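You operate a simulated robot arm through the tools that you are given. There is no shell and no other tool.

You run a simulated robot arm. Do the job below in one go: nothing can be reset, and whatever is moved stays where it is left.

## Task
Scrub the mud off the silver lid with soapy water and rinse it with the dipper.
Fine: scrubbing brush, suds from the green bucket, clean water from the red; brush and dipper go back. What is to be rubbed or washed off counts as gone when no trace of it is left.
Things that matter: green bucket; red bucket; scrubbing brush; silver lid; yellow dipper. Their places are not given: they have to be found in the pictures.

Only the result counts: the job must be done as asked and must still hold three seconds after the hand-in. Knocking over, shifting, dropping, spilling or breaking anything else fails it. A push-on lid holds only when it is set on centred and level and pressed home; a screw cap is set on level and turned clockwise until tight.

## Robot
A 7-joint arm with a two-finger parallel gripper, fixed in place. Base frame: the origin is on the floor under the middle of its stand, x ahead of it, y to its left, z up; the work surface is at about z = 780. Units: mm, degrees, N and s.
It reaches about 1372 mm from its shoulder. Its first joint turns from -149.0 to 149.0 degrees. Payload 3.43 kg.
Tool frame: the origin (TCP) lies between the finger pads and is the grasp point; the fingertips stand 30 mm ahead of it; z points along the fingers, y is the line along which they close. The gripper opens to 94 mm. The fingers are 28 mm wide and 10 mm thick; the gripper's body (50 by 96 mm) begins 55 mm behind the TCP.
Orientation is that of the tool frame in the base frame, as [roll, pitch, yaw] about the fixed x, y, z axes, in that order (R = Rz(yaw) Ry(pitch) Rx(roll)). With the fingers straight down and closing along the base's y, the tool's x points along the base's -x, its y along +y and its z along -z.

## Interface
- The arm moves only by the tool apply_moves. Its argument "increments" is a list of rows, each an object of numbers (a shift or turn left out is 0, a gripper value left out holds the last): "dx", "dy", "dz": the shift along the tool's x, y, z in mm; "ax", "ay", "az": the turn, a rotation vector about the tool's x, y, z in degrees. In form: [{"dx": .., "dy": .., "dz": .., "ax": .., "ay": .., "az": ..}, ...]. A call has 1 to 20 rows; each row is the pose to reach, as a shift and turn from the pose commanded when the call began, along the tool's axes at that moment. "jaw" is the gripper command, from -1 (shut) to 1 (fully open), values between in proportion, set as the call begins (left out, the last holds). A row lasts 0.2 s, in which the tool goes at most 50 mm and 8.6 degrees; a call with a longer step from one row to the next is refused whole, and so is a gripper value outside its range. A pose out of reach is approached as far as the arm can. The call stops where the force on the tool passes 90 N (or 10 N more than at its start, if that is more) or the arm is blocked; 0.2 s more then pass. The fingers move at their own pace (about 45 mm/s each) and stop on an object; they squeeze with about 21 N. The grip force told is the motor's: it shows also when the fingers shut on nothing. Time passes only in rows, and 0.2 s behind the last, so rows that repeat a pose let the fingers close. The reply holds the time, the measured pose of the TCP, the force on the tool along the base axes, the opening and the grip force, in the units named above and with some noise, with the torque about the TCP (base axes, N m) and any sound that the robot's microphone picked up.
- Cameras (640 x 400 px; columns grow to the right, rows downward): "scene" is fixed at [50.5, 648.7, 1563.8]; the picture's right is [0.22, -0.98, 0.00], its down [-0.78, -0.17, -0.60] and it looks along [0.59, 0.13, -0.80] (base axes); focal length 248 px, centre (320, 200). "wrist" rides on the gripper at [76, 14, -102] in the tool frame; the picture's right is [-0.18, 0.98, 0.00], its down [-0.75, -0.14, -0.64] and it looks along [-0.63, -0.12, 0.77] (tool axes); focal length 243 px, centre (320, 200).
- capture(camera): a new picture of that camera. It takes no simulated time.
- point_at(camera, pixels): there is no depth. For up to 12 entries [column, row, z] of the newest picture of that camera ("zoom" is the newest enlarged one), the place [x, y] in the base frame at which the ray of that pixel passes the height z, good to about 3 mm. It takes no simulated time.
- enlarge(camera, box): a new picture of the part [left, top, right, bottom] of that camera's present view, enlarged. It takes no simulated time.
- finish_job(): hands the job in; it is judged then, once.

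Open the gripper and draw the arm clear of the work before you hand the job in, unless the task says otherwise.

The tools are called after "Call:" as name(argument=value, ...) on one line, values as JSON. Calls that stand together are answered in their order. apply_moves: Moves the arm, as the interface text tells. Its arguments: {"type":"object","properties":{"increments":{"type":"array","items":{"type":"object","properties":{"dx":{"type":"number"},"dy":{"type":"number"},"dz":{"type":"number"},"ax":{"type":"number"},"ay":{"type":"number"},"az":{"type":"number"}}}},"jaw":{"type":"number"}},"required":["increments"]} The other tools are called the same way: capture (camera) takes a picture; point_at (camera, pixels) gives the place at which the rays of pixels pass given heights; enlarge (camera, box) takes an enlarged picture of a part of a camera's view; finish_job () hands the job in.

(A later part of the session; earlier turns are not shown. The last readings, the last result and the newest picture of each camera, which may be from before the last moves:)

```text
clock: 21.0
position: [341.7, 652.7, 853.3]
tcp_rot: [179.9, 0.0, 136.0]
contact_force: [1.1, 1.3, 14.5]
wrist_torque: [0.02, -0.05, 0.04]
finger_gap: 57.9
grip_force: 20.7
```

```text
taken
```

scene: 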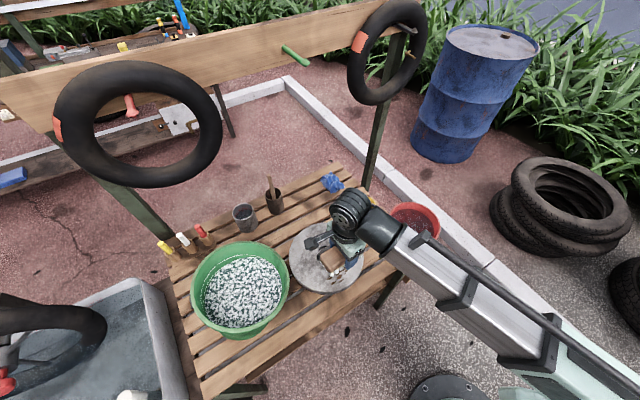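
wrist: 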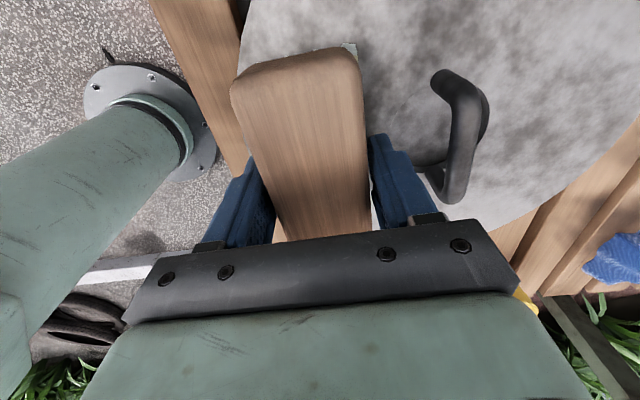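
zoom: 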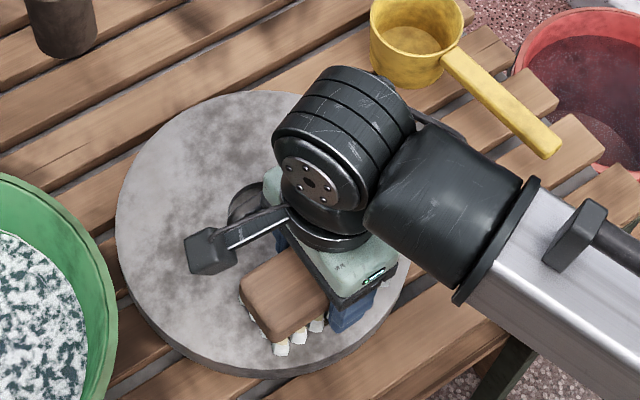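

Contact already: 14.5 N at z=853, so the lid top is at ≈812. I ease off 1 mm and make a short trial stroke along the brush to see that the lid stays put.

Call:
apply_moves(increments=[{"dz": -1}, {"dx": 8, "dz": -1}, {"dx": 16, "dz": -1}, {"dx": 8, "dz": -1}, {"dx": 0, "dz": -1}, {"dx": -8, "dz": -1}, {"dx": -16, "dz": -1}, {"dx": -8, "dz": -1}, {"dx": 0, "dz": -1}], jaw=-1)

Call:
enlarge(camera="scene", box=[280, 200, 400, 300])

```text
clock: 23.0
position: [340.4, 654.0, 853.2]
tcp_rot: [180.0, 0.0, 136.0]
contact_force: [0.4, -0.1, 0.5]
wrist_torque: [0.12, 0.05, 0.0]
finger_gap: 57.3
grip_force: 21.7
```

```text
4.00 times, centred on (340, 250) of scene
```

zoom: 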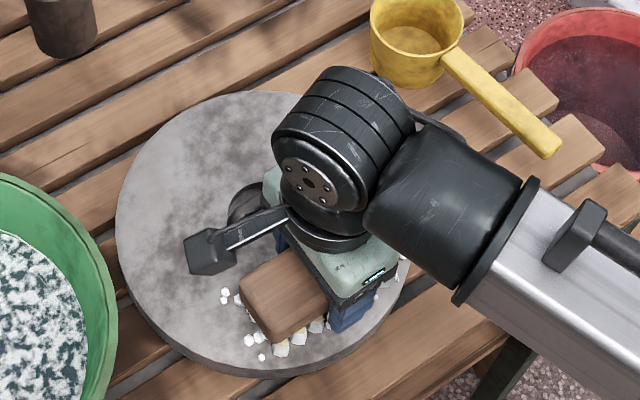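

Suds are left on the lid and it has not moved; the force is near zero now, so I press 0.6 mm lower and scrub with tangential strokes at two offsets.

Call:
apply_moves(increments=[{"dx": 0, "dy": 0, "dz": 0.6}, {"dx": 12, "dy": 0, "dz": 0.6}, {"dx": 24, "dy": 0, "dz": 0.6}, {"dx": 12, "dy": 0, "dz": 0.6}, {"dx": 0, "dy": 0, "dz": 0.6}, {"dx": -12, "dy": 0, "dz": 0.6}, {"dx": -24, "dy": 0, "dz": 0.6}, {"dx": -12, "dy": -4, "dz": 0.6}, {"dx": 0, "dy": -8, "dz": 0.6}, {"dx": 12, "dy": -8, "dz": 0.6}, {"dx": 24, "dy": -8, "dz": 0.6}, {"dx": 12, "dy": -8, "dz": 0.6}, {"dx": 0, "dy": -8, "dz": 0.6}, {"dx": -12, "dy": -8, "dz": 0.6}, {"dx": -24, "dy": -8, "dz": 0.6}, {"dx": -12, "dy": -4, "dz": 0.6}, {"dx": 0, "dy": 0, "dz": 0.6}], jaw=-1)

Call:
enlarge(camera="scene", box=[280, 200, 400, 300])

```text
clock: 26.6
position: [341.8, 652.1, 853.2]
tcp_rot: [179.9, 0.1, 136.0]
contact_force: [1.6, -1.9, 6.8]
wrist_torque: [0.06, 0.12, 0.01]
finger_gap: 57.7
grip_force: 21.2
```

```text
4.00 times, centred on (340, 250) of scene
```

zoom: 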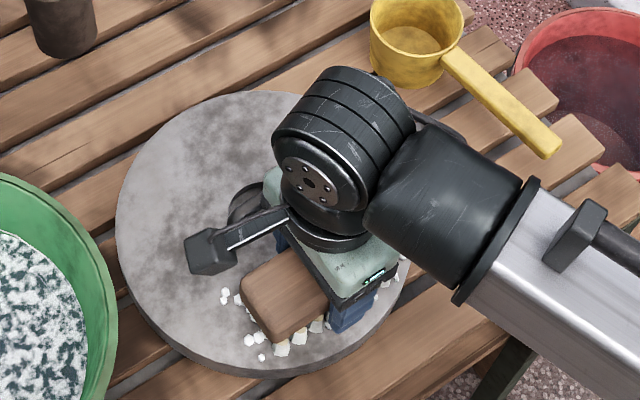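

Force is a good 6.8 N and the lid has not shifted. I scrub further at offsets further out (−16, −22) and inward (+6).

Call:
apply_moves(increments=[{"dx": 0, "dy": 6}, {"dx": 12, "dy": 6}, {"dx": 24, "dy": 6}, {"dx": 12, "dy": 6}, {"dx": 0, "dy": 6}, {"dx": -12, "dy": 6}, {"dx": -24, "dy": 6}, {"dx": -24, "dy": -4}, {"dx": -24, "dy": -15}, {"dx": -12, "dy": -15}, {"dx": 0, "dy": -15}, {"dx": 12, "dy": -15}, {"dx": 24, "dy": -15}, {"dx": 24, "dy": -22}, {"dx": 12, "dy": -22}, {"dx": 0, "dy": -22}, {"dx": -12, "dy": -22}, {"dx": -24, "dy": -22}, {"dx": -12, "dy": -12}, {"dx": 0, "dy": 0}], jaw=-1)

Call:
enlarge(camera="scene", box=[280, 200, 400, 300])

```text
clock: 30.8
position: [340.1, 653.4, 852.7]
tcp_rot: [179.9, 0.0, 135.9]
contact_force: [1.3, -0.5, 3.8]
wrist_torque: [0.12, 0.11, 0.01]
finger_gap: 57.8
grip_force: 21.3
```

```text
4.00 times, centred on (340, 250) of scene
```

zoom: 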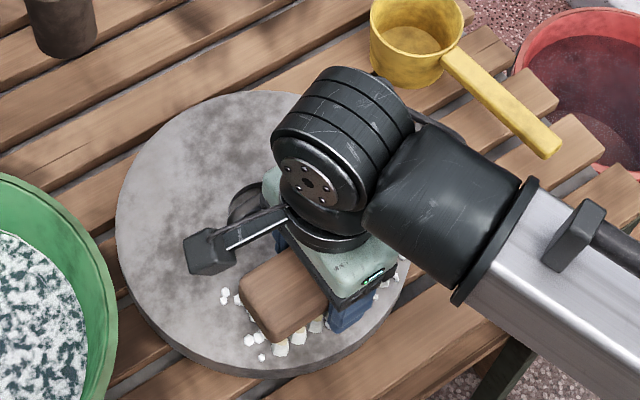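

I lift off and shift inward/up so the mud area is seen left of the brush in the wrist view.

Call:
apply_moves(increments=[{"dz": -20}, {"dz": -60}, {"dz": -100}, {"dz": -130, "dy": 30}, {"dz": -140, "dy": 70}, {"dz": -140, "dy": 110}, {"dz": -140, "dy": 130}], jaw=-1)

Call:
capture(camera="wrist")

Call:
capture(camera="scene")

```text
clock: 32.4
position: [431.1, 746.4, 993.0]
tcp_rot: [-180.0, 0.1, 136.0]
contact_force: [-0.6, 0.0, -1.5]
wrist_torque: [0.06, 0.01, -0.01]
finger_gap: 57.6
grip_force: 21.1
```

```text
taken
```

wrist: 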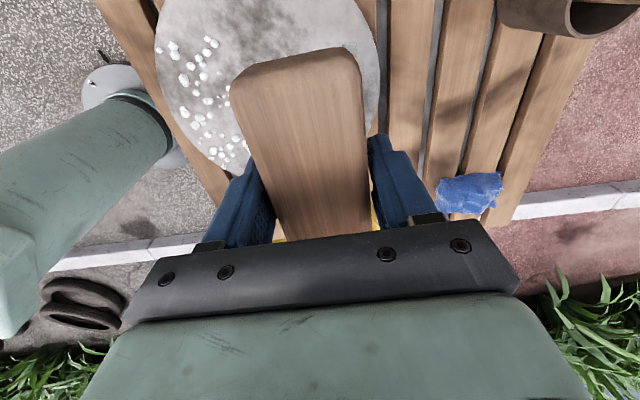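

```text
taken
```

scene: 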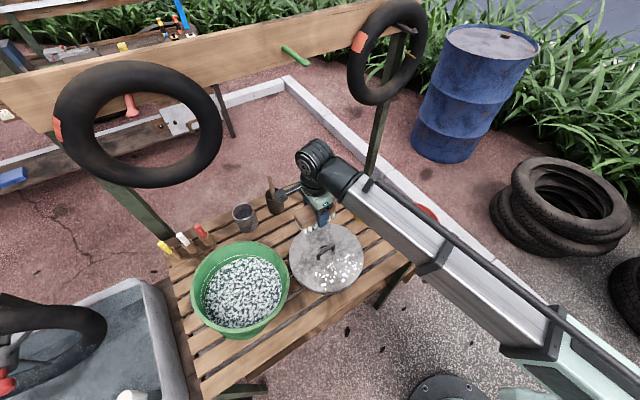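

The lid now shows white suds where the mud was. I enlarge both views to check for remaining mud.

Call:
enlarge(camera="scene", box=[290, 220, 370, 300])

Call:
enlarge(camera="wrist", box=[130, 0, 290, 180])

```text
5.00 times, centred on (330, 260) of scene
```

zoom: 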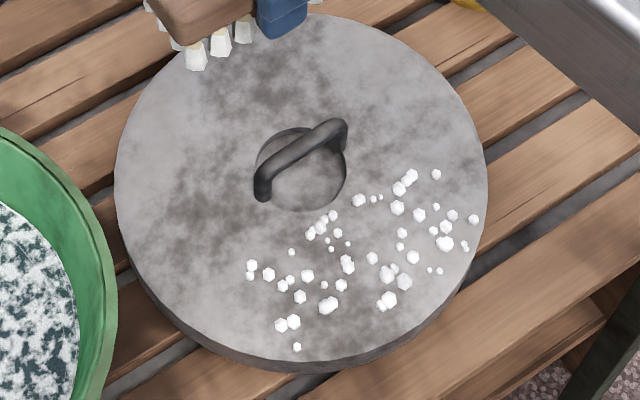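

```text
2.22 times, centred on (210, 90) of wrist
```

zoom: 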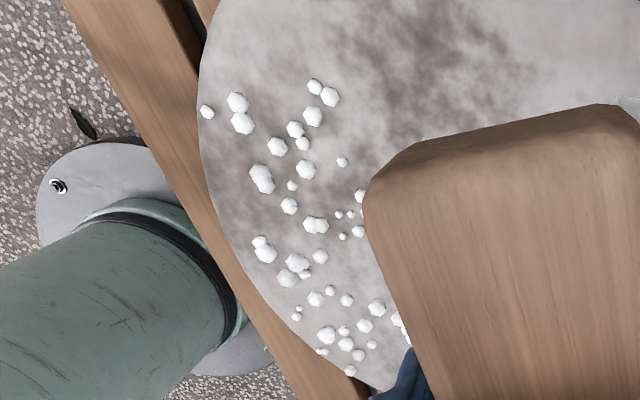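

No brown is visible; I zoom in still more on the former mud area to be sure before returning the brush.

Call:
enlarge(camera="scene", box=[312, 252, 364, 294])

Call:
point_at(camera="scene", pixels=[[316.4, 273, 812], [322, 285, 812], [325.4, 289.4, 812], [353.3, 254.8, 812], [360.6, 263.6, 812], [338, 260, 812], [345, 279, 812], [352, 274, 812], [293, 260, 812], [367, 258, 812], [327, 224, 812], [326, 294, 812]])

```text
9.52 times, centred on (338, 273) of scene
```

zoom: 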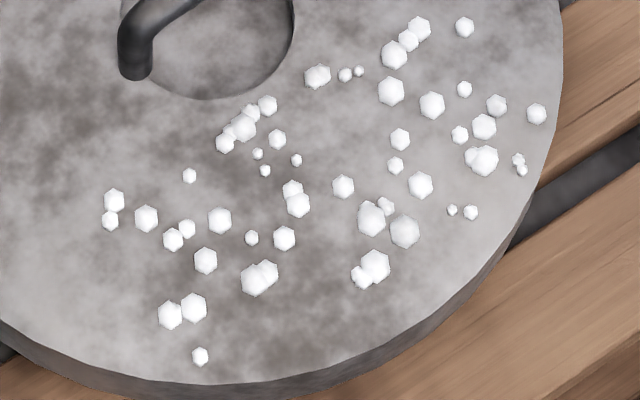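

```text
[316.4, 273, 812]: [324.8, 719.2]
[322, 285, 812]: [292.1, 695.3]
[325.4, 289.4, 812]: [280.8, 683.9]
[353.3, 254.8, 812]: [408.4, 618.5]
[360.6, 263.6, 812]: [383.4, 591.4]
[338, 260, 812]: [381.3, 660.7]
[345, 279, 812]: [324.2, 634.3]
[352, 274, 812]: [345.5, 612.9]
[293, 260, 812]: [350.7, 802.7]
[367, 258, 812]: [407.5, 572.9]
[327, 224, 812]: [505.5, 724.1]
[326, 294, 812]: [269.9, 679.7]
```

The mud is completely gone; only suds remain. I carry the brush back over its original place, turning back to the original heading.

Call:
apply_moves(increments=[{"dx": -6, "dy": 17, "az": -7.5}, {"dx": -13, "dy": 35, "az": -15}, {"dx": -19, "dy": 52, "az": -22.5}, {"dx": -26, "dy": 70, "az": -30}, {"dx": -32, "dy": 87, "az": -37.5}, {"dx": -39, "dy": 105, "az": -45}, {"dx": -45, "dy": 122, "az": -52.5}, {"dx": -52, "dy": 140, "az": -60}, {"dx": -58, "dy": 157, "az": -67.5}, {"dx": -65, "dy": 175, "az": -75}, {"dx": -71, "dy": 192, "az": -82.5}, {"dx": -77.7, "dy": 209.5, "az": -90}, {"dx": -77.7, "dy": 209.5, "az": -90}], jaw=-1)

Call:
capture(camera="wrist")

Call:
capture(camera="scene")

```text
clock: 35.2
position: [632.7, 843.4, 992.8]
tcp_rot: [-180.0, 0.0, -133.9]
contact_force: [0.1, 0.8, -2.1]
wrist_torque: [-0.02, 0.01, 0.04]
finger_gap: 57.6
grip_force: 20.8
```

```text
taken
```

wrist: 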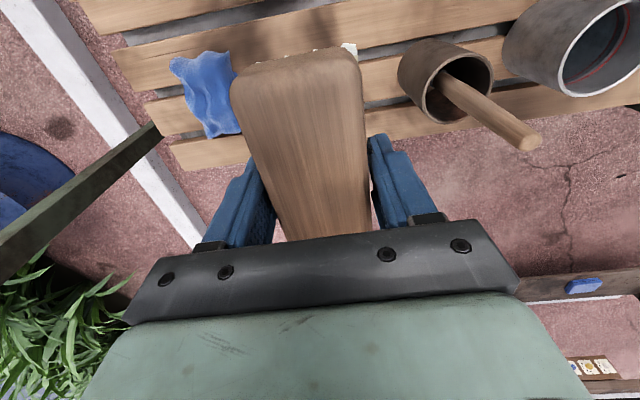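

```text
taken
```

scene: 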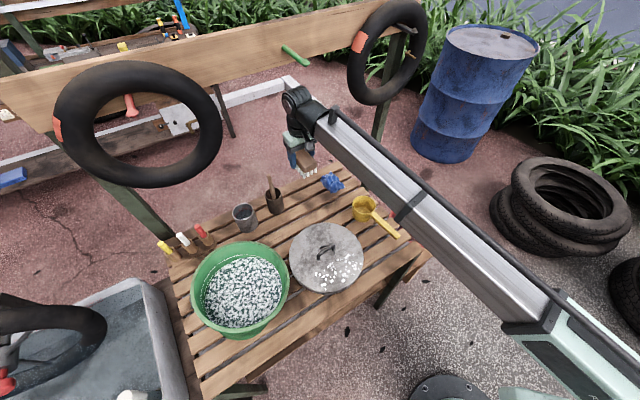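

The brush is right above its old place. I lower it to z≈826, then the last millimetres gently.

Call:
apply_moves(increments=[{"dz": 45}, {"dz": 90}, {"dz": 130}, {"dz": 155}, {"dz": 166}], jaw=-1)

Call:
enlarge(camera="scene", box=[240, 140, 380, 230])

```text
clock: 36.4
position: [631.8, 841.9, 826.7]
tcp_rot: [180.0, 0.0, -134.1]
contact_force: [0.0, 0.5, -0.9]
wrist_torque: [0.0, -0.01, 0.0]
finger_gap: 57.4
grip_force: 20.5
```

```text
4.44 times, centred on (310, 185) of scene
```

zoom: 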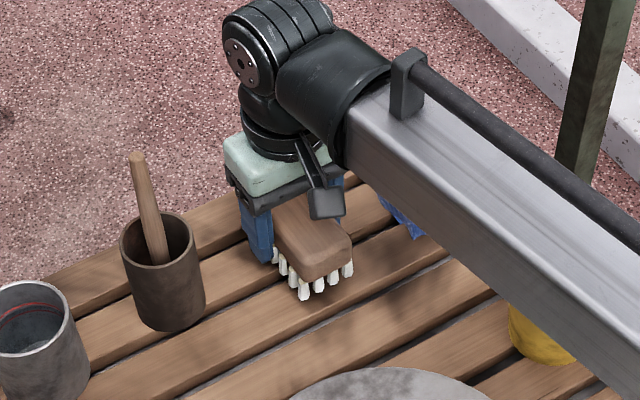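

Still a few millimetres up with no contact. I lower in 1 mm steps by 4 mm.

Call:
apply_moves(increments=[{"dz": 1}, {"dz": 2}, {"dz": 3}, {"dz": 4}, {"dz": 4}], jaw=-1)

```text
clock: 37.6
position: [632.6, 844.2, 823.0]
tcp_rot: [180.0, 0.1, -134.1]
contact_force: [-0.7, -0.8, -0.8]
wrist_torque: [0.03, 0.01, 0.0]
finger_gap: 57.5
grip_force: 21.4
```

No contact yet at z≈823. I lower another 1.5 mm in half-millimetre steps.

Call:
apply_moves(increments=[{"dz": 0.5}, {"dz": 1}, {"dz": 1.5}, {"dz": 1.5}], jaw=-1)

```text
clock: 38.6
position: [631.3, 843.3, 820.0]
tcp_rot: [-179.9, 0.0, -134.0]
contact_force: [-0.2, -0.5, -0.2]
wrist_torque: [0.02, 0.0, -0.06]
finger_gap: 57.3
grip_force: 21.4
```

The weight reading is fading (−0.2 N), so contact is near. I lower 0.7 mm more.

Call:
apply_moves(increments=[{"dz": 0.4}, {"dz": 0.7}, {"dz": 0.7}], jaw=-1)

```text
clock: 39.4
position: [631.3, 843.5, 820.3]
tcp_rot: [-180.0, 0.0, -134.0]
contact_force: [0.5, 0.2, -1.5]
wrist_torque: [-0.01, -0.02, 0.01]
finger_gap: 57.3
grip_force: 21.1
```

Still hanging free; the brush seems to have slid up a little in the grip while scrubbing. I lower in 0.5 mm steps by 2 mm.

Call:
apply_moves(increments=[{"dz": 0.5}, {"dz": 1}, {"dz": 1}, {"dz": 1}], jaw=-1)

Call:
enlarge(camera="scene", box=[270, 160, 350, 220])

```text
clock: 40.4
position: [631.5, 842.9, 820.3]
tcp_rot: [-179.9, -0.1, -134.1]
contact_force: [0.7, 0.7, -1.1]
wrist_torque: [0.01, -0.01, -0.02]
finger_gap: 57.5
grip_force: 21.6
```

```text
6.67 times, centred on (310, 190) of scene
```

zoom: 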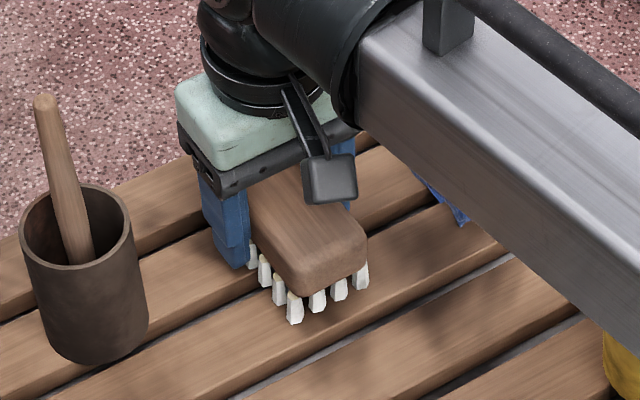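

Still no upward force (−1 N reading). I lower another 1.5 mm in small steps.

Call:
apply_moves(increments=[{"dz": 0.5}, {"dz": 1}, {"dz": 1.5}, {"dz": 1.5}], jaw=-1)

```text
clock: 41.4
position: [631.9, 842.6, 818.6]
tcp_rot: [-179.9, 0.1, -133.9]
contact_force: [1.7, -0.3, 7.4]
wrist_torque: [-0.34, 0.29, 0.06]
finger_gap: 57.7
grip_force: 21.2
```

Contact at z≈818.6 (7.4 N): the brush stands on the bench. I open the gripper.

Call:
apply_moves(increments=[{"dz": -0.4}, {"dz": -0.4}, {"dz": -0.4}, {"dz": -0.4}, {"dz": -0.4}, {"dz": -0.4}], jaw=1)

Call:
capture(camera="wrist")

```text
clock: 42.8
position: [632.5, 842.9, 818.8]
tcp_rot: [180.0, 0.0, -133.9]
contact_force: [0.7, 1.2, 0.1]
wrist_torque: [-0.02, 0.0, 0.01]
finger_gap: 94.2
grip_force: 0.0
```

```text
taken
```

wrist: 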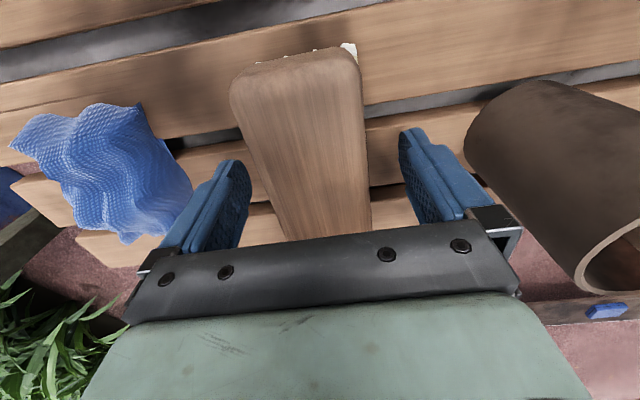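

The brush stands where it was. I lift straight up and away, then look at the dipper and red bucket.

Call:
apply_moves(increments=[{"dz": -30}, {"dz": -70}, {"dz": -115}, {"dz": -160}, {"dz": -200}, {"dz": -240}], jaw=1)

Call:
capture(camera="wrist")

Call:
capture(camera="scene")

```text
clock: 44.2
position: [630.8, 842.2, 1054.6]
tcp_rot: [180.0, -0.1, -134.1]
contact_force: [-0.2, 0.6, 0.7]
wrist_torque: [-0.01, -0.01, 0.0]
finger_gap: 94.3
grip_force: 0.0
```

```text
taken
```

wrist: 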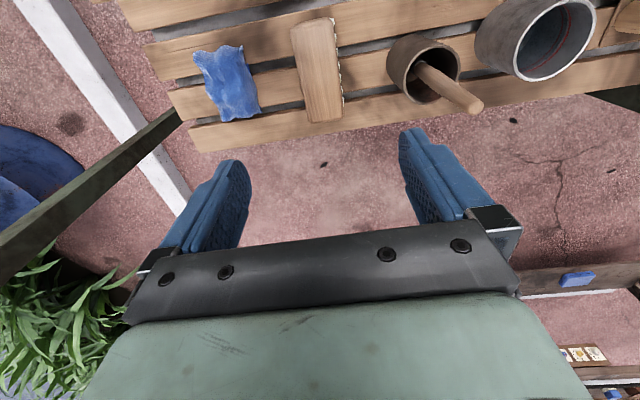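

```text
taken
```

scene: 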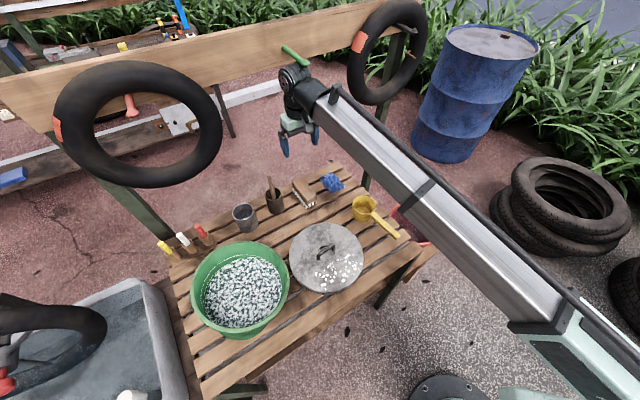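

The brush is back. Now I move the wrist camera over to look at the dipper and the red bucket from the base side.

Call:
apply_moves(increments=[{"dx": 39, "dy": -9, "az": 5}, {"dx": 78, "dy": -17, "az": 10}, {"dx": 118, "dy": -26, "az": 15}, {"dx": 157, "dy": -34, "az": 20}, {"dx": 196, "dy": -43, "az": 25}, {"dx": 236, "dy": -52, "az": 30}, {"dx": 275, "dy": -60, "az": 35}, {"dx": 314, "dy": -69, "az": 40}, {"dx": 353, "dy": -77, "dz": 20, "az": 44}, {"dx": 392, "dy": -86, "dz": 40, "az": 46}], jaw=1)

Call:
capture(camera="wrist")

Call:
capture(camera="scene")

```text
clock: 46.4
position: [421.4, 500.8, 1018.5]
tcp_rot: [180.0, 0.0, 179.9]
contact_force: [-0.3, 0.8, -0.1]
wrist_torque: [-0.01, -0.01, -0.02]
finger_gap: 94.3
grip_force: 0.0
```

```text
taken
```

wrist: 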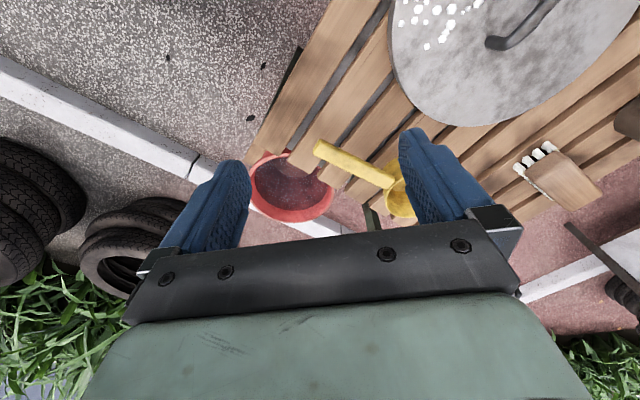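

```text
taken
```

scene: 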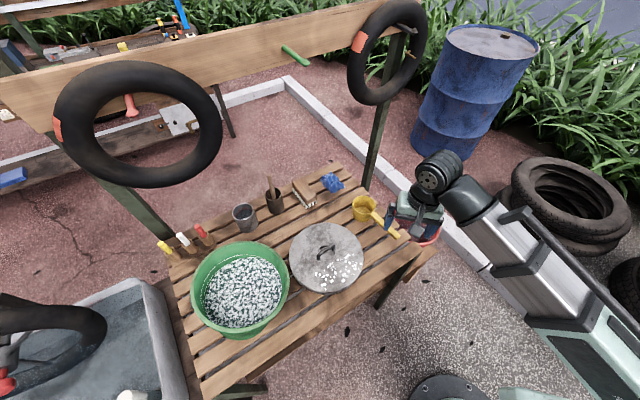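

The red bucket shows at (292,187) in the wrist view, partly under the slat ends. I enlarge this region.

Call:
enlarge(camera="wrist", box=[230, 110, 430, 235])

Call:
point_at(camera="zoom", pixels=[[65, 210, 700], [335, 275, 700], [190, 355, 700], [100, 295, 700], [290, 345, 700], [65, 210, 600], [335, 275, 600], [190, 355, 600], [100, 295, 600], [290, 345, 600]])

```text
3.20 times, centred on (330, 172) of wrist
```

zoom: 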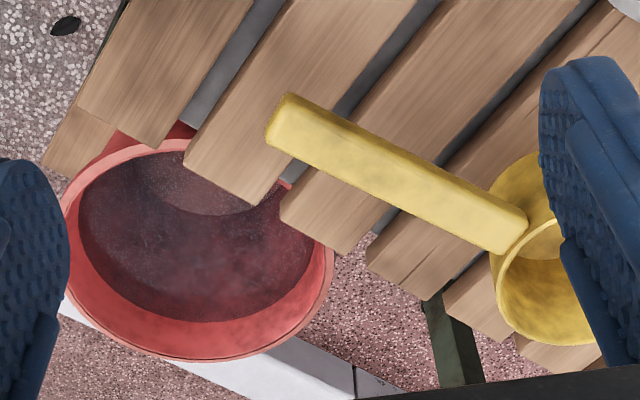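

```text
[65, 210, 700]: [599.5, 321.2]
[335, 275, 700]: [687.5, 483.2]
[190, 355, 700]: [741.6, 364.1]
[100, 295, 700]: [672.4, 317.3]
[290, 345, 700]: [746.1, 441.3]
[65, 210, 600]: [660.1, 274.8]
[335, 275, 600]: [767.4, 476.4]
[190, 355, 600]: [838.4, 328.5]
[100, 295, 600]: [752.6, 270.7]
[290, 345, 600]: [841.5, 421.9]
```

I cross-check with the fixed scene camera (rim points from the first enlarged scene view).

Call:
point_at(camera="scene", pixels=[[389.5, 212.5, 700], [413.1, 202.4, 700], [440.1, 231.3, 700], [430, 244.4, 700], [400, 204.7, 700], [432, 213, 700], [389.5, 212.5, 600], [413.1, 202.4, 600], [440.1, 231.3, 600], [430, 244.4, 600], [400, 204.7, 600], [432, 213, 600]])

```text
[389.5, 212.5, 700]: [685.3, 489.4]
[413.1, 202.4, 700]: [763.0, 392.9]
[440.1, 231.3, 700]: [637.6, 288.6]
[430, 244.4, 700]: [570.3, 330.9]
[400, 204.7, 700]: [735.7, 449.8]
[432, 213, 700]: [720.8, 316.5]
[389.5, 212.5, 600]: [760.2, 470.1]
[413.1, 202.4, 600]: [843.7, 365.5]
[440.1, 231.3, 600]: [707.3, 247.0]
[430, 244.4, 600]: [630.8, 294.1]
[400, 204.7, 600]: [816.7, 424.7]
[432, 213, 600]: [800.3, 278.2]
```

The rim of the red bucket comes out at z≈660 near (690,385), below bench level. I move closer for a clearer view of the bucket, slat ends and water level.

Call:
apply_moves(increments=[{"dx": -8, "dy": -23, "dz": 15}, {"dx": -16, "dy": -46, "dz": 30}, {"dx": -40, "dy": -85, "dz": 40}, {"dx": -60, "dy": -110, "dz": 40}], jaw=1)

Call:
capture(camera="wrist")

Call:
capture(camera="scene")

```text
clock: 47.4
position: [482.8, 388.9, 976.9]
tcp_rot: [180.0, 0.0, -180.0]
contact_force: [0.0, -1.5, 0.2]
wrist_torque: [0.01, -0.04, 0.01]
finger_gap: 93.7
grip_force: 0.0
```

```text
taken
```

wrist: 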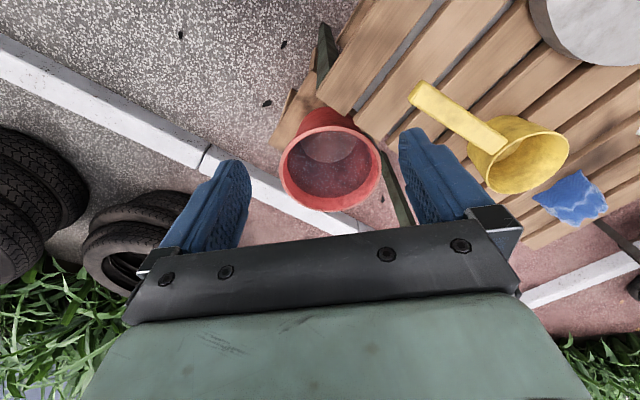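

```text
taken
```

scene: 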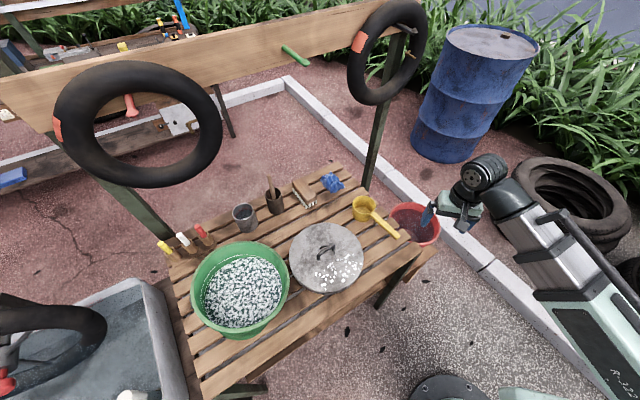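

Now the whole red bucket is visible at (330,170) of the wrist view, clear of the slats from this angle. I enlarge it and the dipper.

Call:
enlarge(camera="wrist", box=[260, 80, 420, 220])

Call:
point_at(camera="zoom", pixels=[[178, 222, 680], [462, 240, 680], [325, 372, 680], [205, 130, 680], [310, 88, 680], [420, 120, 680], [240, 335, 680], [420, 330, 680], [155, 85, 780], [355, 100, 780], [375, 125, 780]])

Call:
enlarge(camera="wrist", box=[390, 60, 590, 210])

```text
2.86 times, centred on (340, 150) of wrist
```

zoom: 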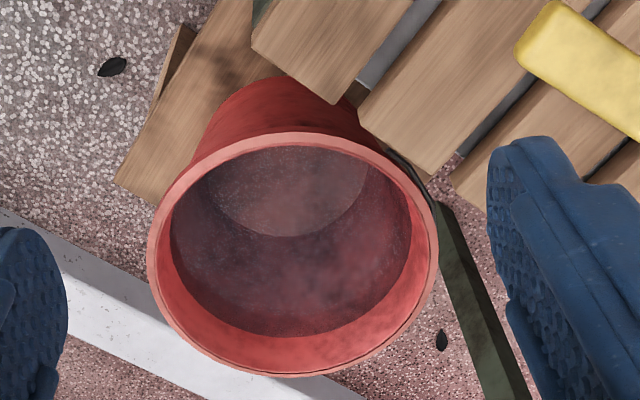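

```text
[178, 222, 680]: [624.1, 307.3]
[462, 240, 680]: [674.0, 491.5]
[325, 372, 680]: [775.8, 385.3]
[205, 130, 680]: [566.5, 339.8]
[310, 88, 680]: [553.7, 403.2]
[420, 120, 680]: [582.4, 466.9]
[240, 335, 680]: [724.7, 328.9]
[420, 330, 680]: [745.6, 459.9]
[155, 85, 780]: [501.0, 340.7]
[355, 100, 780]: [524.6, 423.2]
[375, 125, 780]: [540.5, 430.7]
```

```text
2.67 times, centred on (490, 135) of wrist
```

zoom: 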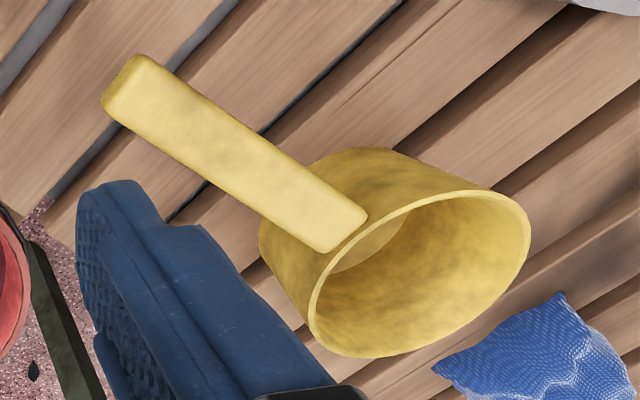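

I compute the rim circle of the red bucket from this view at two heights, plus the water edge and slat ends.

Call:
point_at(camera="wrist", pixels=[[279.8, 172.8, 680], [292.7, 139.5, 680], [329.5, 126.5, 680], [368, 137.8, 680], [381.3, 160.5, 680], [373.2, 188.5, 680], [333, 212, 680], [294.5, 197.3, 680], [317.3, 95.8, 780], [345.3, 116, 780], [354, 118.5, 780], [379.2, 142.3, 780]])

Call:
point_at(camera="scene", pixels=[[389.5, 212.5, 680], [413.1, 202.4, 680], [440.1, 231.3, 680], [430, 244.4, 680], [400, 204.7, 680], [432, 213, 680]])

Call:
enlarge(camera="scene", box=[350, 180, 460, 270])

```text
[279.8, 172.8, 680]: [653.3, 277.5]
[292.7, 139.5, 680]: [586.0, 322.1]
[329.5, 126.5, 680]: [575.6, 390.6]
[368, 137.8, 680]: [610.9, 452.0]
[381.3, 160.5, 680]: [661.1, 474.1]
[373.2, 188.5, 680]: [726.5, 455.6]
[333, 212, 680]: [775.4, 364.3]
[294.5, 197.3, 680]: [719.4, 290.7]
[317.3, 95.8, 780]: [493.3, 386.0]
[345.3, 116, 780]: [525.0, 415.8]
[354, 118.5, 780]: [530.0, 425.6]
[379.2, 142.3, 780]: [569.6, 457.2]
```

```text
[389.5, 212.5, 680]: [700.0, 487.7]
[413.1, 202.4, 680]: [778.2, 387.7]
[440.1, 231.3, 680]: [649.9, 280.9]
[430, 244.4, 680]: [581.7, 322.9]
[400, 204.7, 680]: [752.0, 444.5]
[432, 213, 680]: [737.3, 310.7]
```

```text
4.44 times, centred on (405, 225) of scene
```

zoom: 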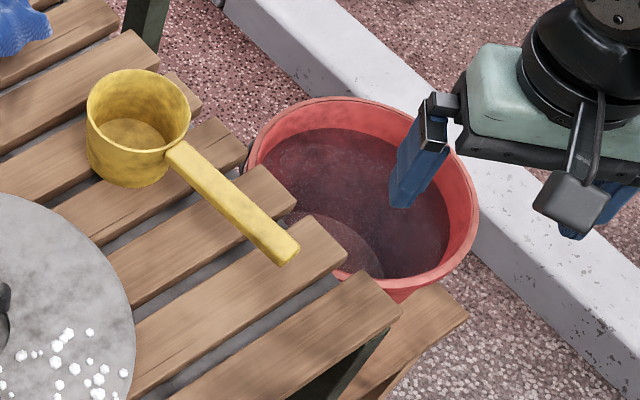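

Red bucket: centre ≈(695,375), rim z≈650, r≈106, fully clear of the slat ends. Now water level and dipper geometry.

Call:
point_at(camera="wrist", pixels=[[329.5, 198, 600], [288.2, 164, 600], [371.5, 164, 600], [329.5, 198, 570], [288.2, 164, 570], [371.5, 164, 570], [415.4, 90, 840], [499.4, 147.4, 840], [487, 176, 840], [568.7, 140.6, 840], [535, 133, 840], [512.5, 193.9, 840]])

Call:
point_at(camera="scene", pixels=[[352.6, 205.9, 840], [375.8, 202.5, 840], [364, 195.8, 840], [364, 214.2, 840], [373, 214.9, 840], [398.3, 237.4, 840], [352.6, 205.9, 870], [375.8, 202.5, 870], [364, 195.8, 870], [364, 214.2, 870], [373, 214.9, 870], [398.3, 237.4, 870]])

```text
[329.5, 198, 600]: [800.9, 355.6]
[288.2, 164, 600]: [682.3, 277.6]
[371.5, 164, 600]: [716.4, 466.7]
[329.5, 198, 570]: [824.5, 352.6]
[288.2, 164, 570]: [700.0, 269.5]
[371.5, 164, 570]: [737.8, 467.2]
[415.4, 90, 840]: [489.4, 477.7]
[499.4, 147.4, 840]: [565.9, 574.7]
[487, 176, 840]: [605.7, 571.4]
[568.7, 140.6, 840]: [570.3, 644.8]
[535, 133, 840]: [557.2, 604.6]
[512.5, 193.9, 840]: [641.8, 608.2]
```

```text
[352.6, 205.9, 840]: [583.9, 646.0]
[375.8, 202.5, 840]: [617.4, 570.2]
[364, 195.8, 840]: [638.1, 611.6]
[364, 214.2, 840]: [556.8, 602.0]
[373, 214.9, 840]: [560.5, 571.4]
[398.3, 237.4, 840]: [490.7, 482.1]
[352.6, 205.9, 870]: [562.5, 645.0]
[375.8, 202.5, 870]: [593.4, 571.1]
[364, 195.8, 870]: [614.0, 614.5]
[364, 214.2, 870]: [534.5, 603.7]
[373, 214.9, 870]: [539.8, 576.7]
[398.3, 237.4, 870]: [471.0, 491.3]
```

The dipper rim is at z≈840, cup centre ≈(597,607), r≈42; the handle runs to (490,480), heading ≈−129°. I hover over the handle near the cup with the tool turned to match it.

Call:
apply_moves(increments=[{"dx": -8, "dy": 20, "dz": 2, "az": -7}, {"dx": -16, "dy": 41, "dz": 4, "az": -14}, {"dx": -25, "dy": 62, "dz": 6, "az": -21}, {"dx": -33, "dy": 82, "dz": 8, "az": -28}, {"dx": -41, "dy": 103, "dz": 10, "az": -35}, {"dx": -50, "dy": 123, "dz": 12, "az": -42}, {"dx": -58, "dy": 144, "dz": 14, "az": -48}, {"dx": -66, "dy": 164, "dz": 17, "az": -51}, {"dx": -66, "dy": 164, "dz": 17, "az": -51}], jaw=1)

Call:
capture(camera="wrist")

Call:
enlarge(camera="wrist", box=[220, 10, 420, 160])

```text
clock: 49.4
position: [547.4, 555.7, 961.4]
tcp_rot: [180.0, 0.0, -129.0]
contact_force: [0.0, 0.5, -0.5]
wrist_torque: [-0.03, 0.02, 0.01]
finger_gap: 93.9
grip_force: 0.1
```

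```text
taken
```

wrist: 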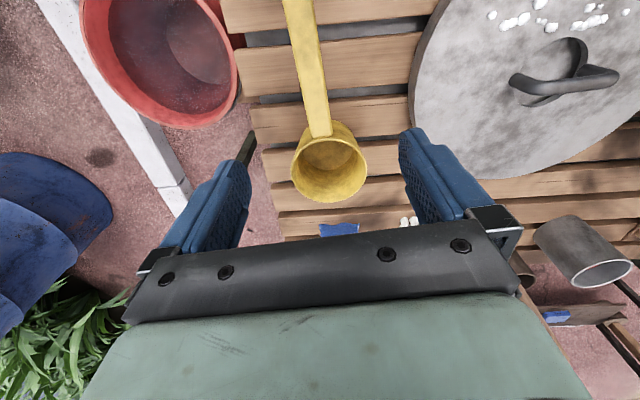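

```text
2.67 times, centred on (320, 85) of wrist
```

zoom: 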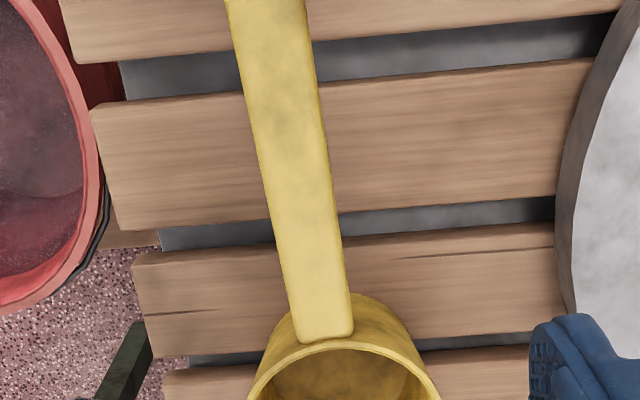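

I measure the handle edges at z=840 and the cup rim in this view.

Call:
point_at(camera="zoom", pixels=[[233, 40, 840], [291, 310, 840], [310, 40, 840], [349, 310, 840], [262, 180, 840], [331, 180, 840], [325, 340, 840]])

Call:
point_at(camera="wrist", pixels=[[291, 162, 840], [367, 168, 840], [327, 138, 840], [335, 203, 840], [300, 5, 840]])

```text
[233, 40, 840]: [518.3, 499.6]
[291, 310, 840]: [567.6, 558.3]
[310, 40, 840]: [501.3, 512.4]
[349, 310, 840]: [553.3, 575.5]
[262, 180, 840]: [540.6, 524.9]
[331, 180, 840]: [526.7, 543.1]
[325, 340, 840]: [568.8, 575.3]
```

```text
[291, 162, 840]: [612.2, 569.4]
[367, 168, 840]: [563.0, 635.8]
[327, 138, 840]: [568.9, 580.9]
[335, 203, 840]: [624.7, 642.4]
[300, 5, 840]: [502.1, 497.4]
```

The handle is 22 mm wide, centred on the hand, heading −130°. I descend to z≈885 and check the alignment.

Call:
apply_moves(increments=[{"dy": -2, "dz": 30, "az": 0.8}, {"dy": -2, "dz": 60, "az": 0.8}, {"dy": -2, "dz": 76, "az": 0.8}, {"dy": -2, "dz": 76, "az": 0.8}], jaw=1)

Call:
capture(camera="wrist")

Call:
enlarge(camera="scene", box=[320, 170, 460, 265])

```text
clock: 50.4
position: [549.7, 555.2, 885.1]
tcp_rot: [-180.0, 0.0, -129.9]
contact_force: [0.4, -0.5, -0.1]
wrist_torque: [0.03, 0.0, 0.03]
finger_gap: 93.8
grip_force: 0.1
```

```text
taken
```

wrist: 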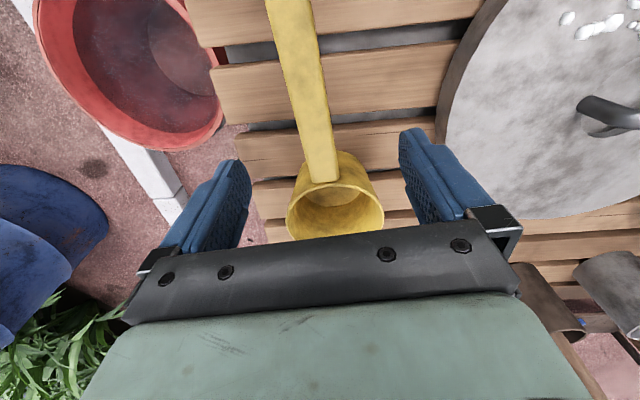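

```text
4.21 times, centred on (390, 218) of scene
```

zoom: 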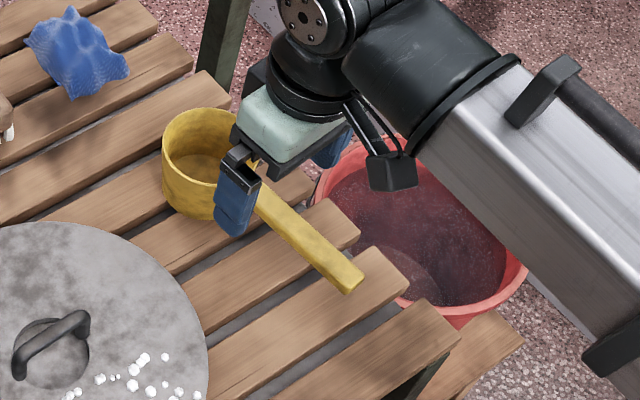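

The handle lies centred between the fingers. I go down to z≈842 and close the gripper.

Call:
apply_moves(increments=[{"dz": 20}, {"dz": 35}, {"dz": 43}, {"dz": 43}], jaw=1)

Call:
enlarge(camera="scene", box=[320, 170, 460, 265])

Call:
capture(camera="wrist")

```text
clock: 51.4
position: [549.3, 553.7, 843.0]
tcp_rot: [180.0, 0.0, -129.8]
contact_force: [0.0, 0.4, 0.8]
wrist_torque: [0.03, 0.01, -0.03]
finger_gap: 94.1
grip_force: 0.0
```

```text
4.21 times, centred on (390, 218) of scene
```

zoom: 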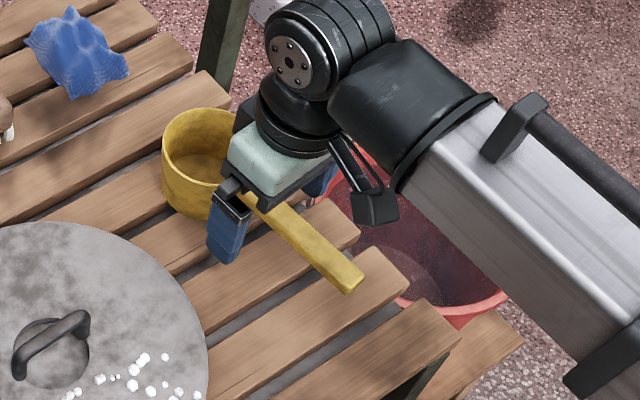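

```text
taken
```

wrist: 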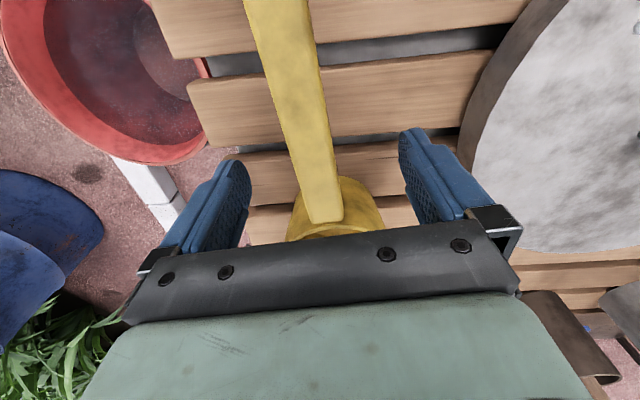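

Fingers straddle the handle next to the cup. I close the gripper.

Call:
apply_moves(increments=[{"dz": 0}, {"dz": 0}, {"dz": 0}, {"dz": 0}, {"dz": 0}, {"dz": 0}, {"dz": 0}], jaw=-1)

Call:
capture(camera="wrist")

```text
clock: 53.0
position: [548.8, 553.8, 842.7]
tcp_rot: [-180.0, 0.0, -129.8]
contact_force: [0.5, -0.7, 0.1]
wrist_torque: [-0.01, 0.01, -0.01]
finger_gap: 25.3
grip_force: 21.4
```

```text
taken
```

wrist: 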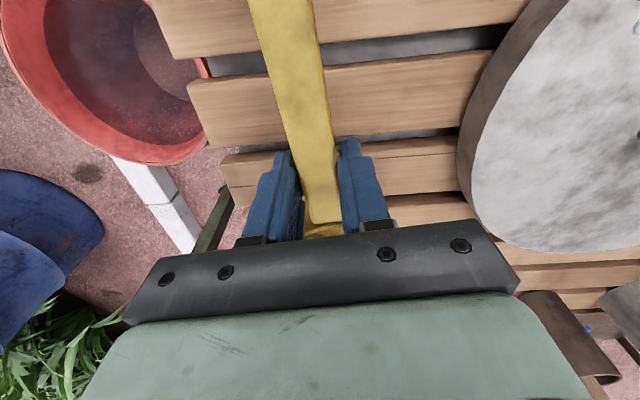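

Gripped (25 mm). I lift the dipper straight up 120 mm and check that it stays level.

Call:
apply_moves(increments=[{"dz": -10}, {"dz": -40}, {"dz": -80}, {"dz": -120}, {"dz": -120}], jaw=-1)

Call:
capture(camera="wrist")

Call:
enlarge(camera="scene", box=[320, 150, 460, 265])

```text
clock: 54.2
position: [548.3, 554.1, 962.2]
tcp_rot: [180.0, 0.1, -129.8]
contact_force: [0.3, -0.2, -1.3]
wrist_torque: [-0.03, 0.0, -0.02]
finger_gap: 25.7
grip_force: 20.7
```

```text
taken
```

wrist: 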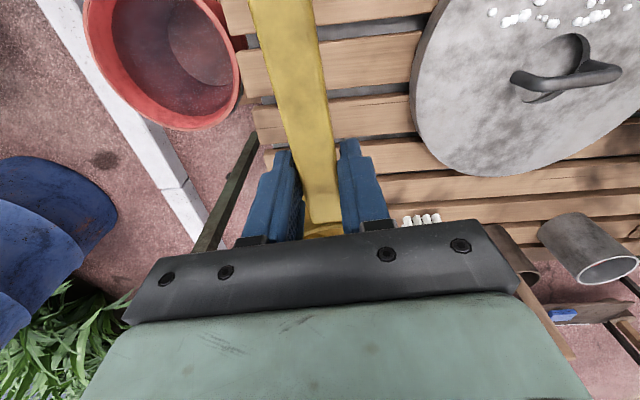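

```text
3.48 times, centred on (390, 208) of scene
```

zoom: 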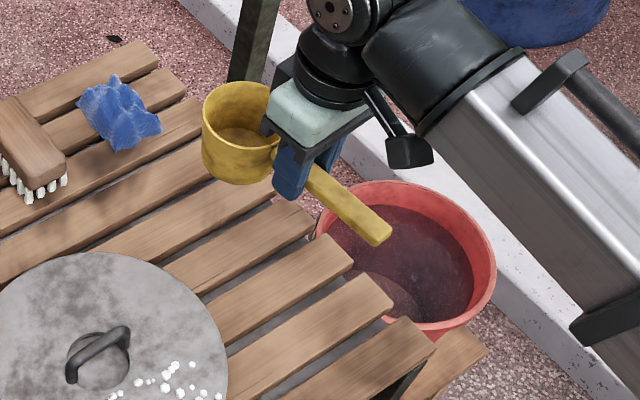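

The dipper hangs level. I carry it over the red bucket at z≈900 and tilt it 28° (cup down, handle end up).

Call:
apply_moves(increments=[{"dx": 11, "dy": -38, "dz": 5}, {"dx": 22, "dy": -76, "dz": 10}, {"dx": 33, "dy": -114, "dz": 20}, {"dx": 44, "dy": -152, "dz": 32}, {"dx": 55, "dy": -190, "dz": 45}, {"dx": 66, "dy": -227, "dz": 62}, {"dx": 66, "dy": -227, "dz": 62, "ay": 7}, {"dx": 66, "dy": -227, "dz": 62, "ay": 14}, {"dx": 66, "dy": -227, "dz": 62, "ay": 21}, {"dx": 66, "dy": -227, "dz": 62, "ay": 28}, {"dx": 66, "dy": -227, "dz": 62, "ay": 28}], jaw=-1)

Call:
capture(camera="wrist")

Call:
enlarge(camera="scene", box=[340, 120, 480, 270])

```text
clock: 56.2
position: [685.2, 361.4, 895.8]
tcp_rot: [-179.6, -18.5, -129.9]
contact_force: [3.6, 4.7, -23.9]
wrist_torque: [-0.25, -0.21, -0.06]
finger_gap: 21.5
grip_force: 21.5
out of reach, approached as far as the arm can: row 9, 10
stopped in row 10: the force on the tool passed its limit at 123 N (the readings are from after the stop); the commanded pose is now the measured one
```

```text
taken
```

wrist: 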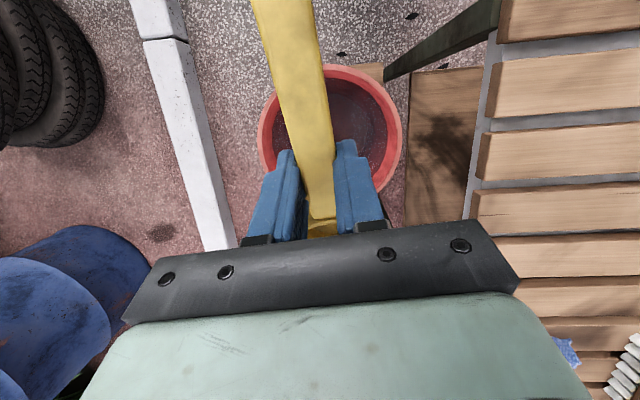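

```text
2.67 times, centred on (410, 195) of scene
```

zoom: 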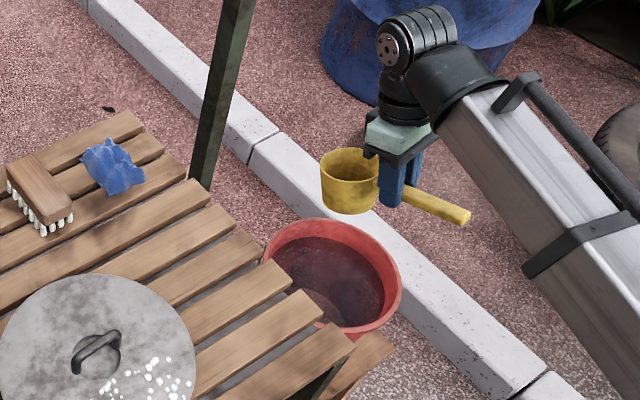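

The tilt stopped at 18.5° with a force spike – probably the camera bracket against the forearm, since the tool tilts toward the base. I back off a few degrees right away and check the grip.

Call:
apply_moves(increments=[{"ay": -4}, {"ay": -8}, {"ay": -8}], jaw=-1)

Call:
enlarge(camera="wrist", box=[220, 60, 420, 250])

Call:
enlarge(camera="scene", box=[370, 110, 480, 230])

```text
clock: 57.0
position: [685.3, 360.4, 895.5]
tcp_rot: [-179.6, -10.5, -129.9]
contact_force: [-0.9, -0.1, -0.6]
wrist_torque: [-0.06, 0.05, 0.06]
finger_gap: 21.5
grip_force: 20.7
```

```text
2.11 times, centred on (320, 155) of wrist
```

zoom: 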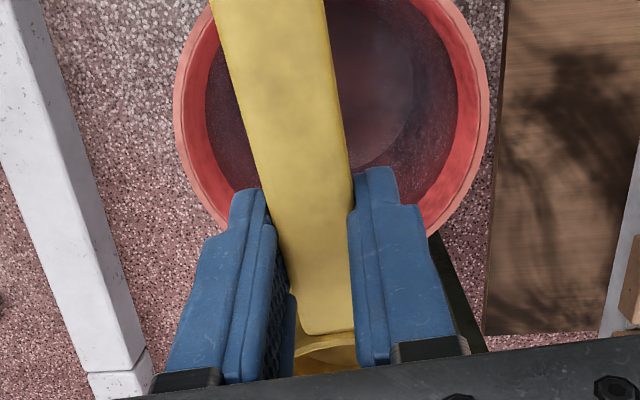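

```text
3.33 times, centred on (425, 170) of scene
```

zoom: 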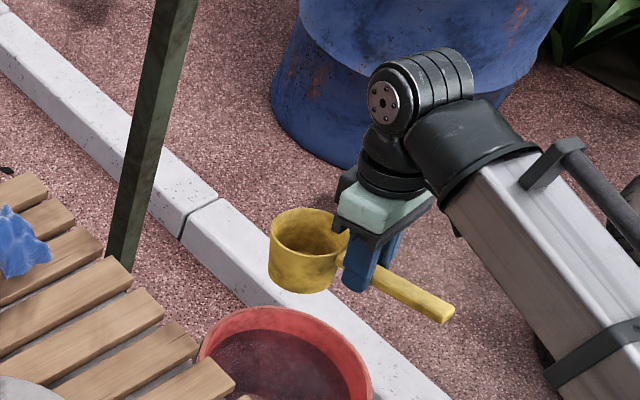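

The force is gone and the dipper is still held. A tilt toward the base is limited, so I level the tool and turn it 112° about the vertical so that the handle points toward the bench (sideways tilt is then free).

Call:
apply_moves(increments=[{"ay": -5}, {"ay": -10.5}, {"ay": -10.5}], jaw=-1)

Call:
apply_moves(increments=[{"az": 8}, {"az": 16}, {"az": 24}, {"az": 32}, {"az": 40}, {"az": 48}, {"az": 56}, {"az": 64}, {"az": 72}, {"az": 80}, {"az": 88}, {"az": 96}, {"az": 104}, {"az": 112}, {"az": 112}], jaw=-1)

Call:
capture(camera="wrist")

Call:
enlarge(camera="scene", box=[340, 110, 480, 270])

```text
clock: 57.8
position: [685.2, 360.9, 895.2]
tcp_rot: [-179.5, -0.1, -129.9]
contact_force: [1.1, -0.2, -0.3]
wrist_torque: [-0.01, 0.03, 0.0]
finger_gap: 21.2
grip_force: 21.7
```

```text
clock: 61.0
position: [685.1, 361.4, 894.9]
tcp_rot: [-180.0, 0.4, 118.1]
contact_force: [1.0, -0.3, -0.5]
wrist_torque: [0.05, 0.04, 0.01]
finger_gap: 21.5
grip_force: 21.0
```

```text
taken
```

wrist: 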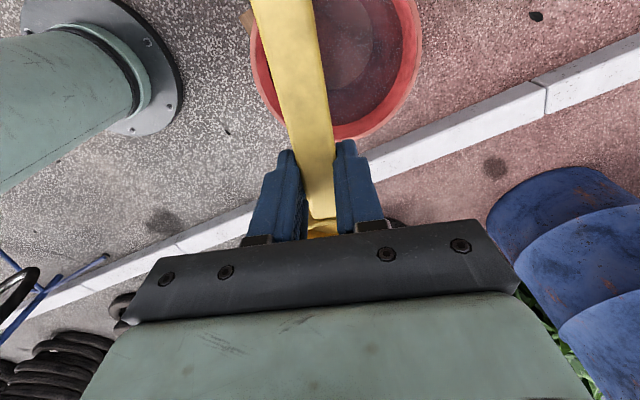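

```text
2.50 times, centred on (410, 190) of scene
```

zoom: 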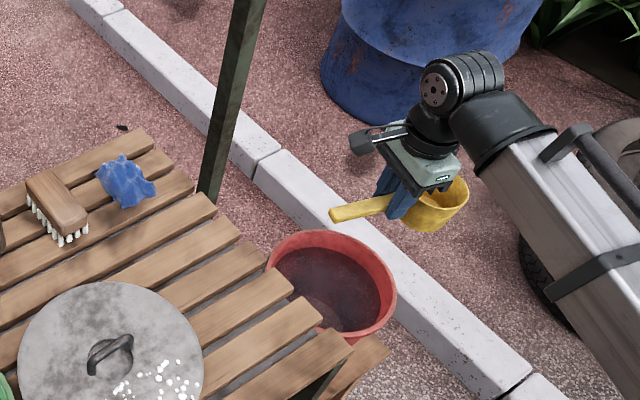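

The dipper now points with its handle toward the bench. I check the red bucket's centre from this view before tilting.

Call:
enlarge(camera="wrist", box=[220, 0, 450, 150])

Call:
point_at(camera="wrist", pixels=[[251, 45, 650], [256, 80, 650], [275, 115, 650], [345, 140, 650], [385, 120, 650], [410, 85, 650], [418, 40, 650], [408, 8, 650]])

```text
2.67 times, centred on (335, 75) of wrist
```

zoom: 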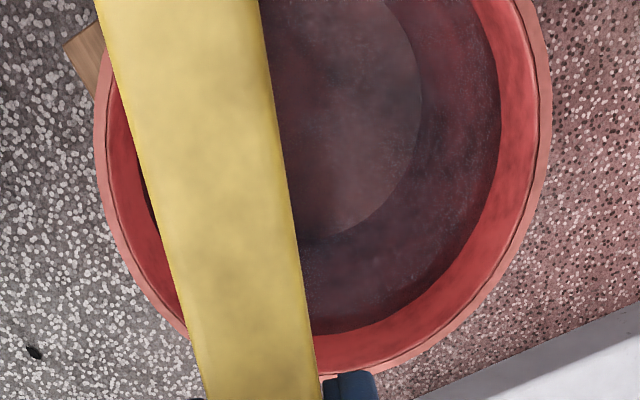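

```text
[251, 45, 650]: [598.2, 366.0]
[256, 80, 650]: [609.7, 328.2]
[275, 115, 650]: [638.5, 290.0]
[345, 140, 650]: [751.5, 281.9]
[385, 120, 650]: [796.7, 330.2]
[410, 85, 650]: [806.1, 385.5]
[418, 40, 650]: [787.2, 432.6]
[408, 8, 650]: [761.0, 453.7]
```

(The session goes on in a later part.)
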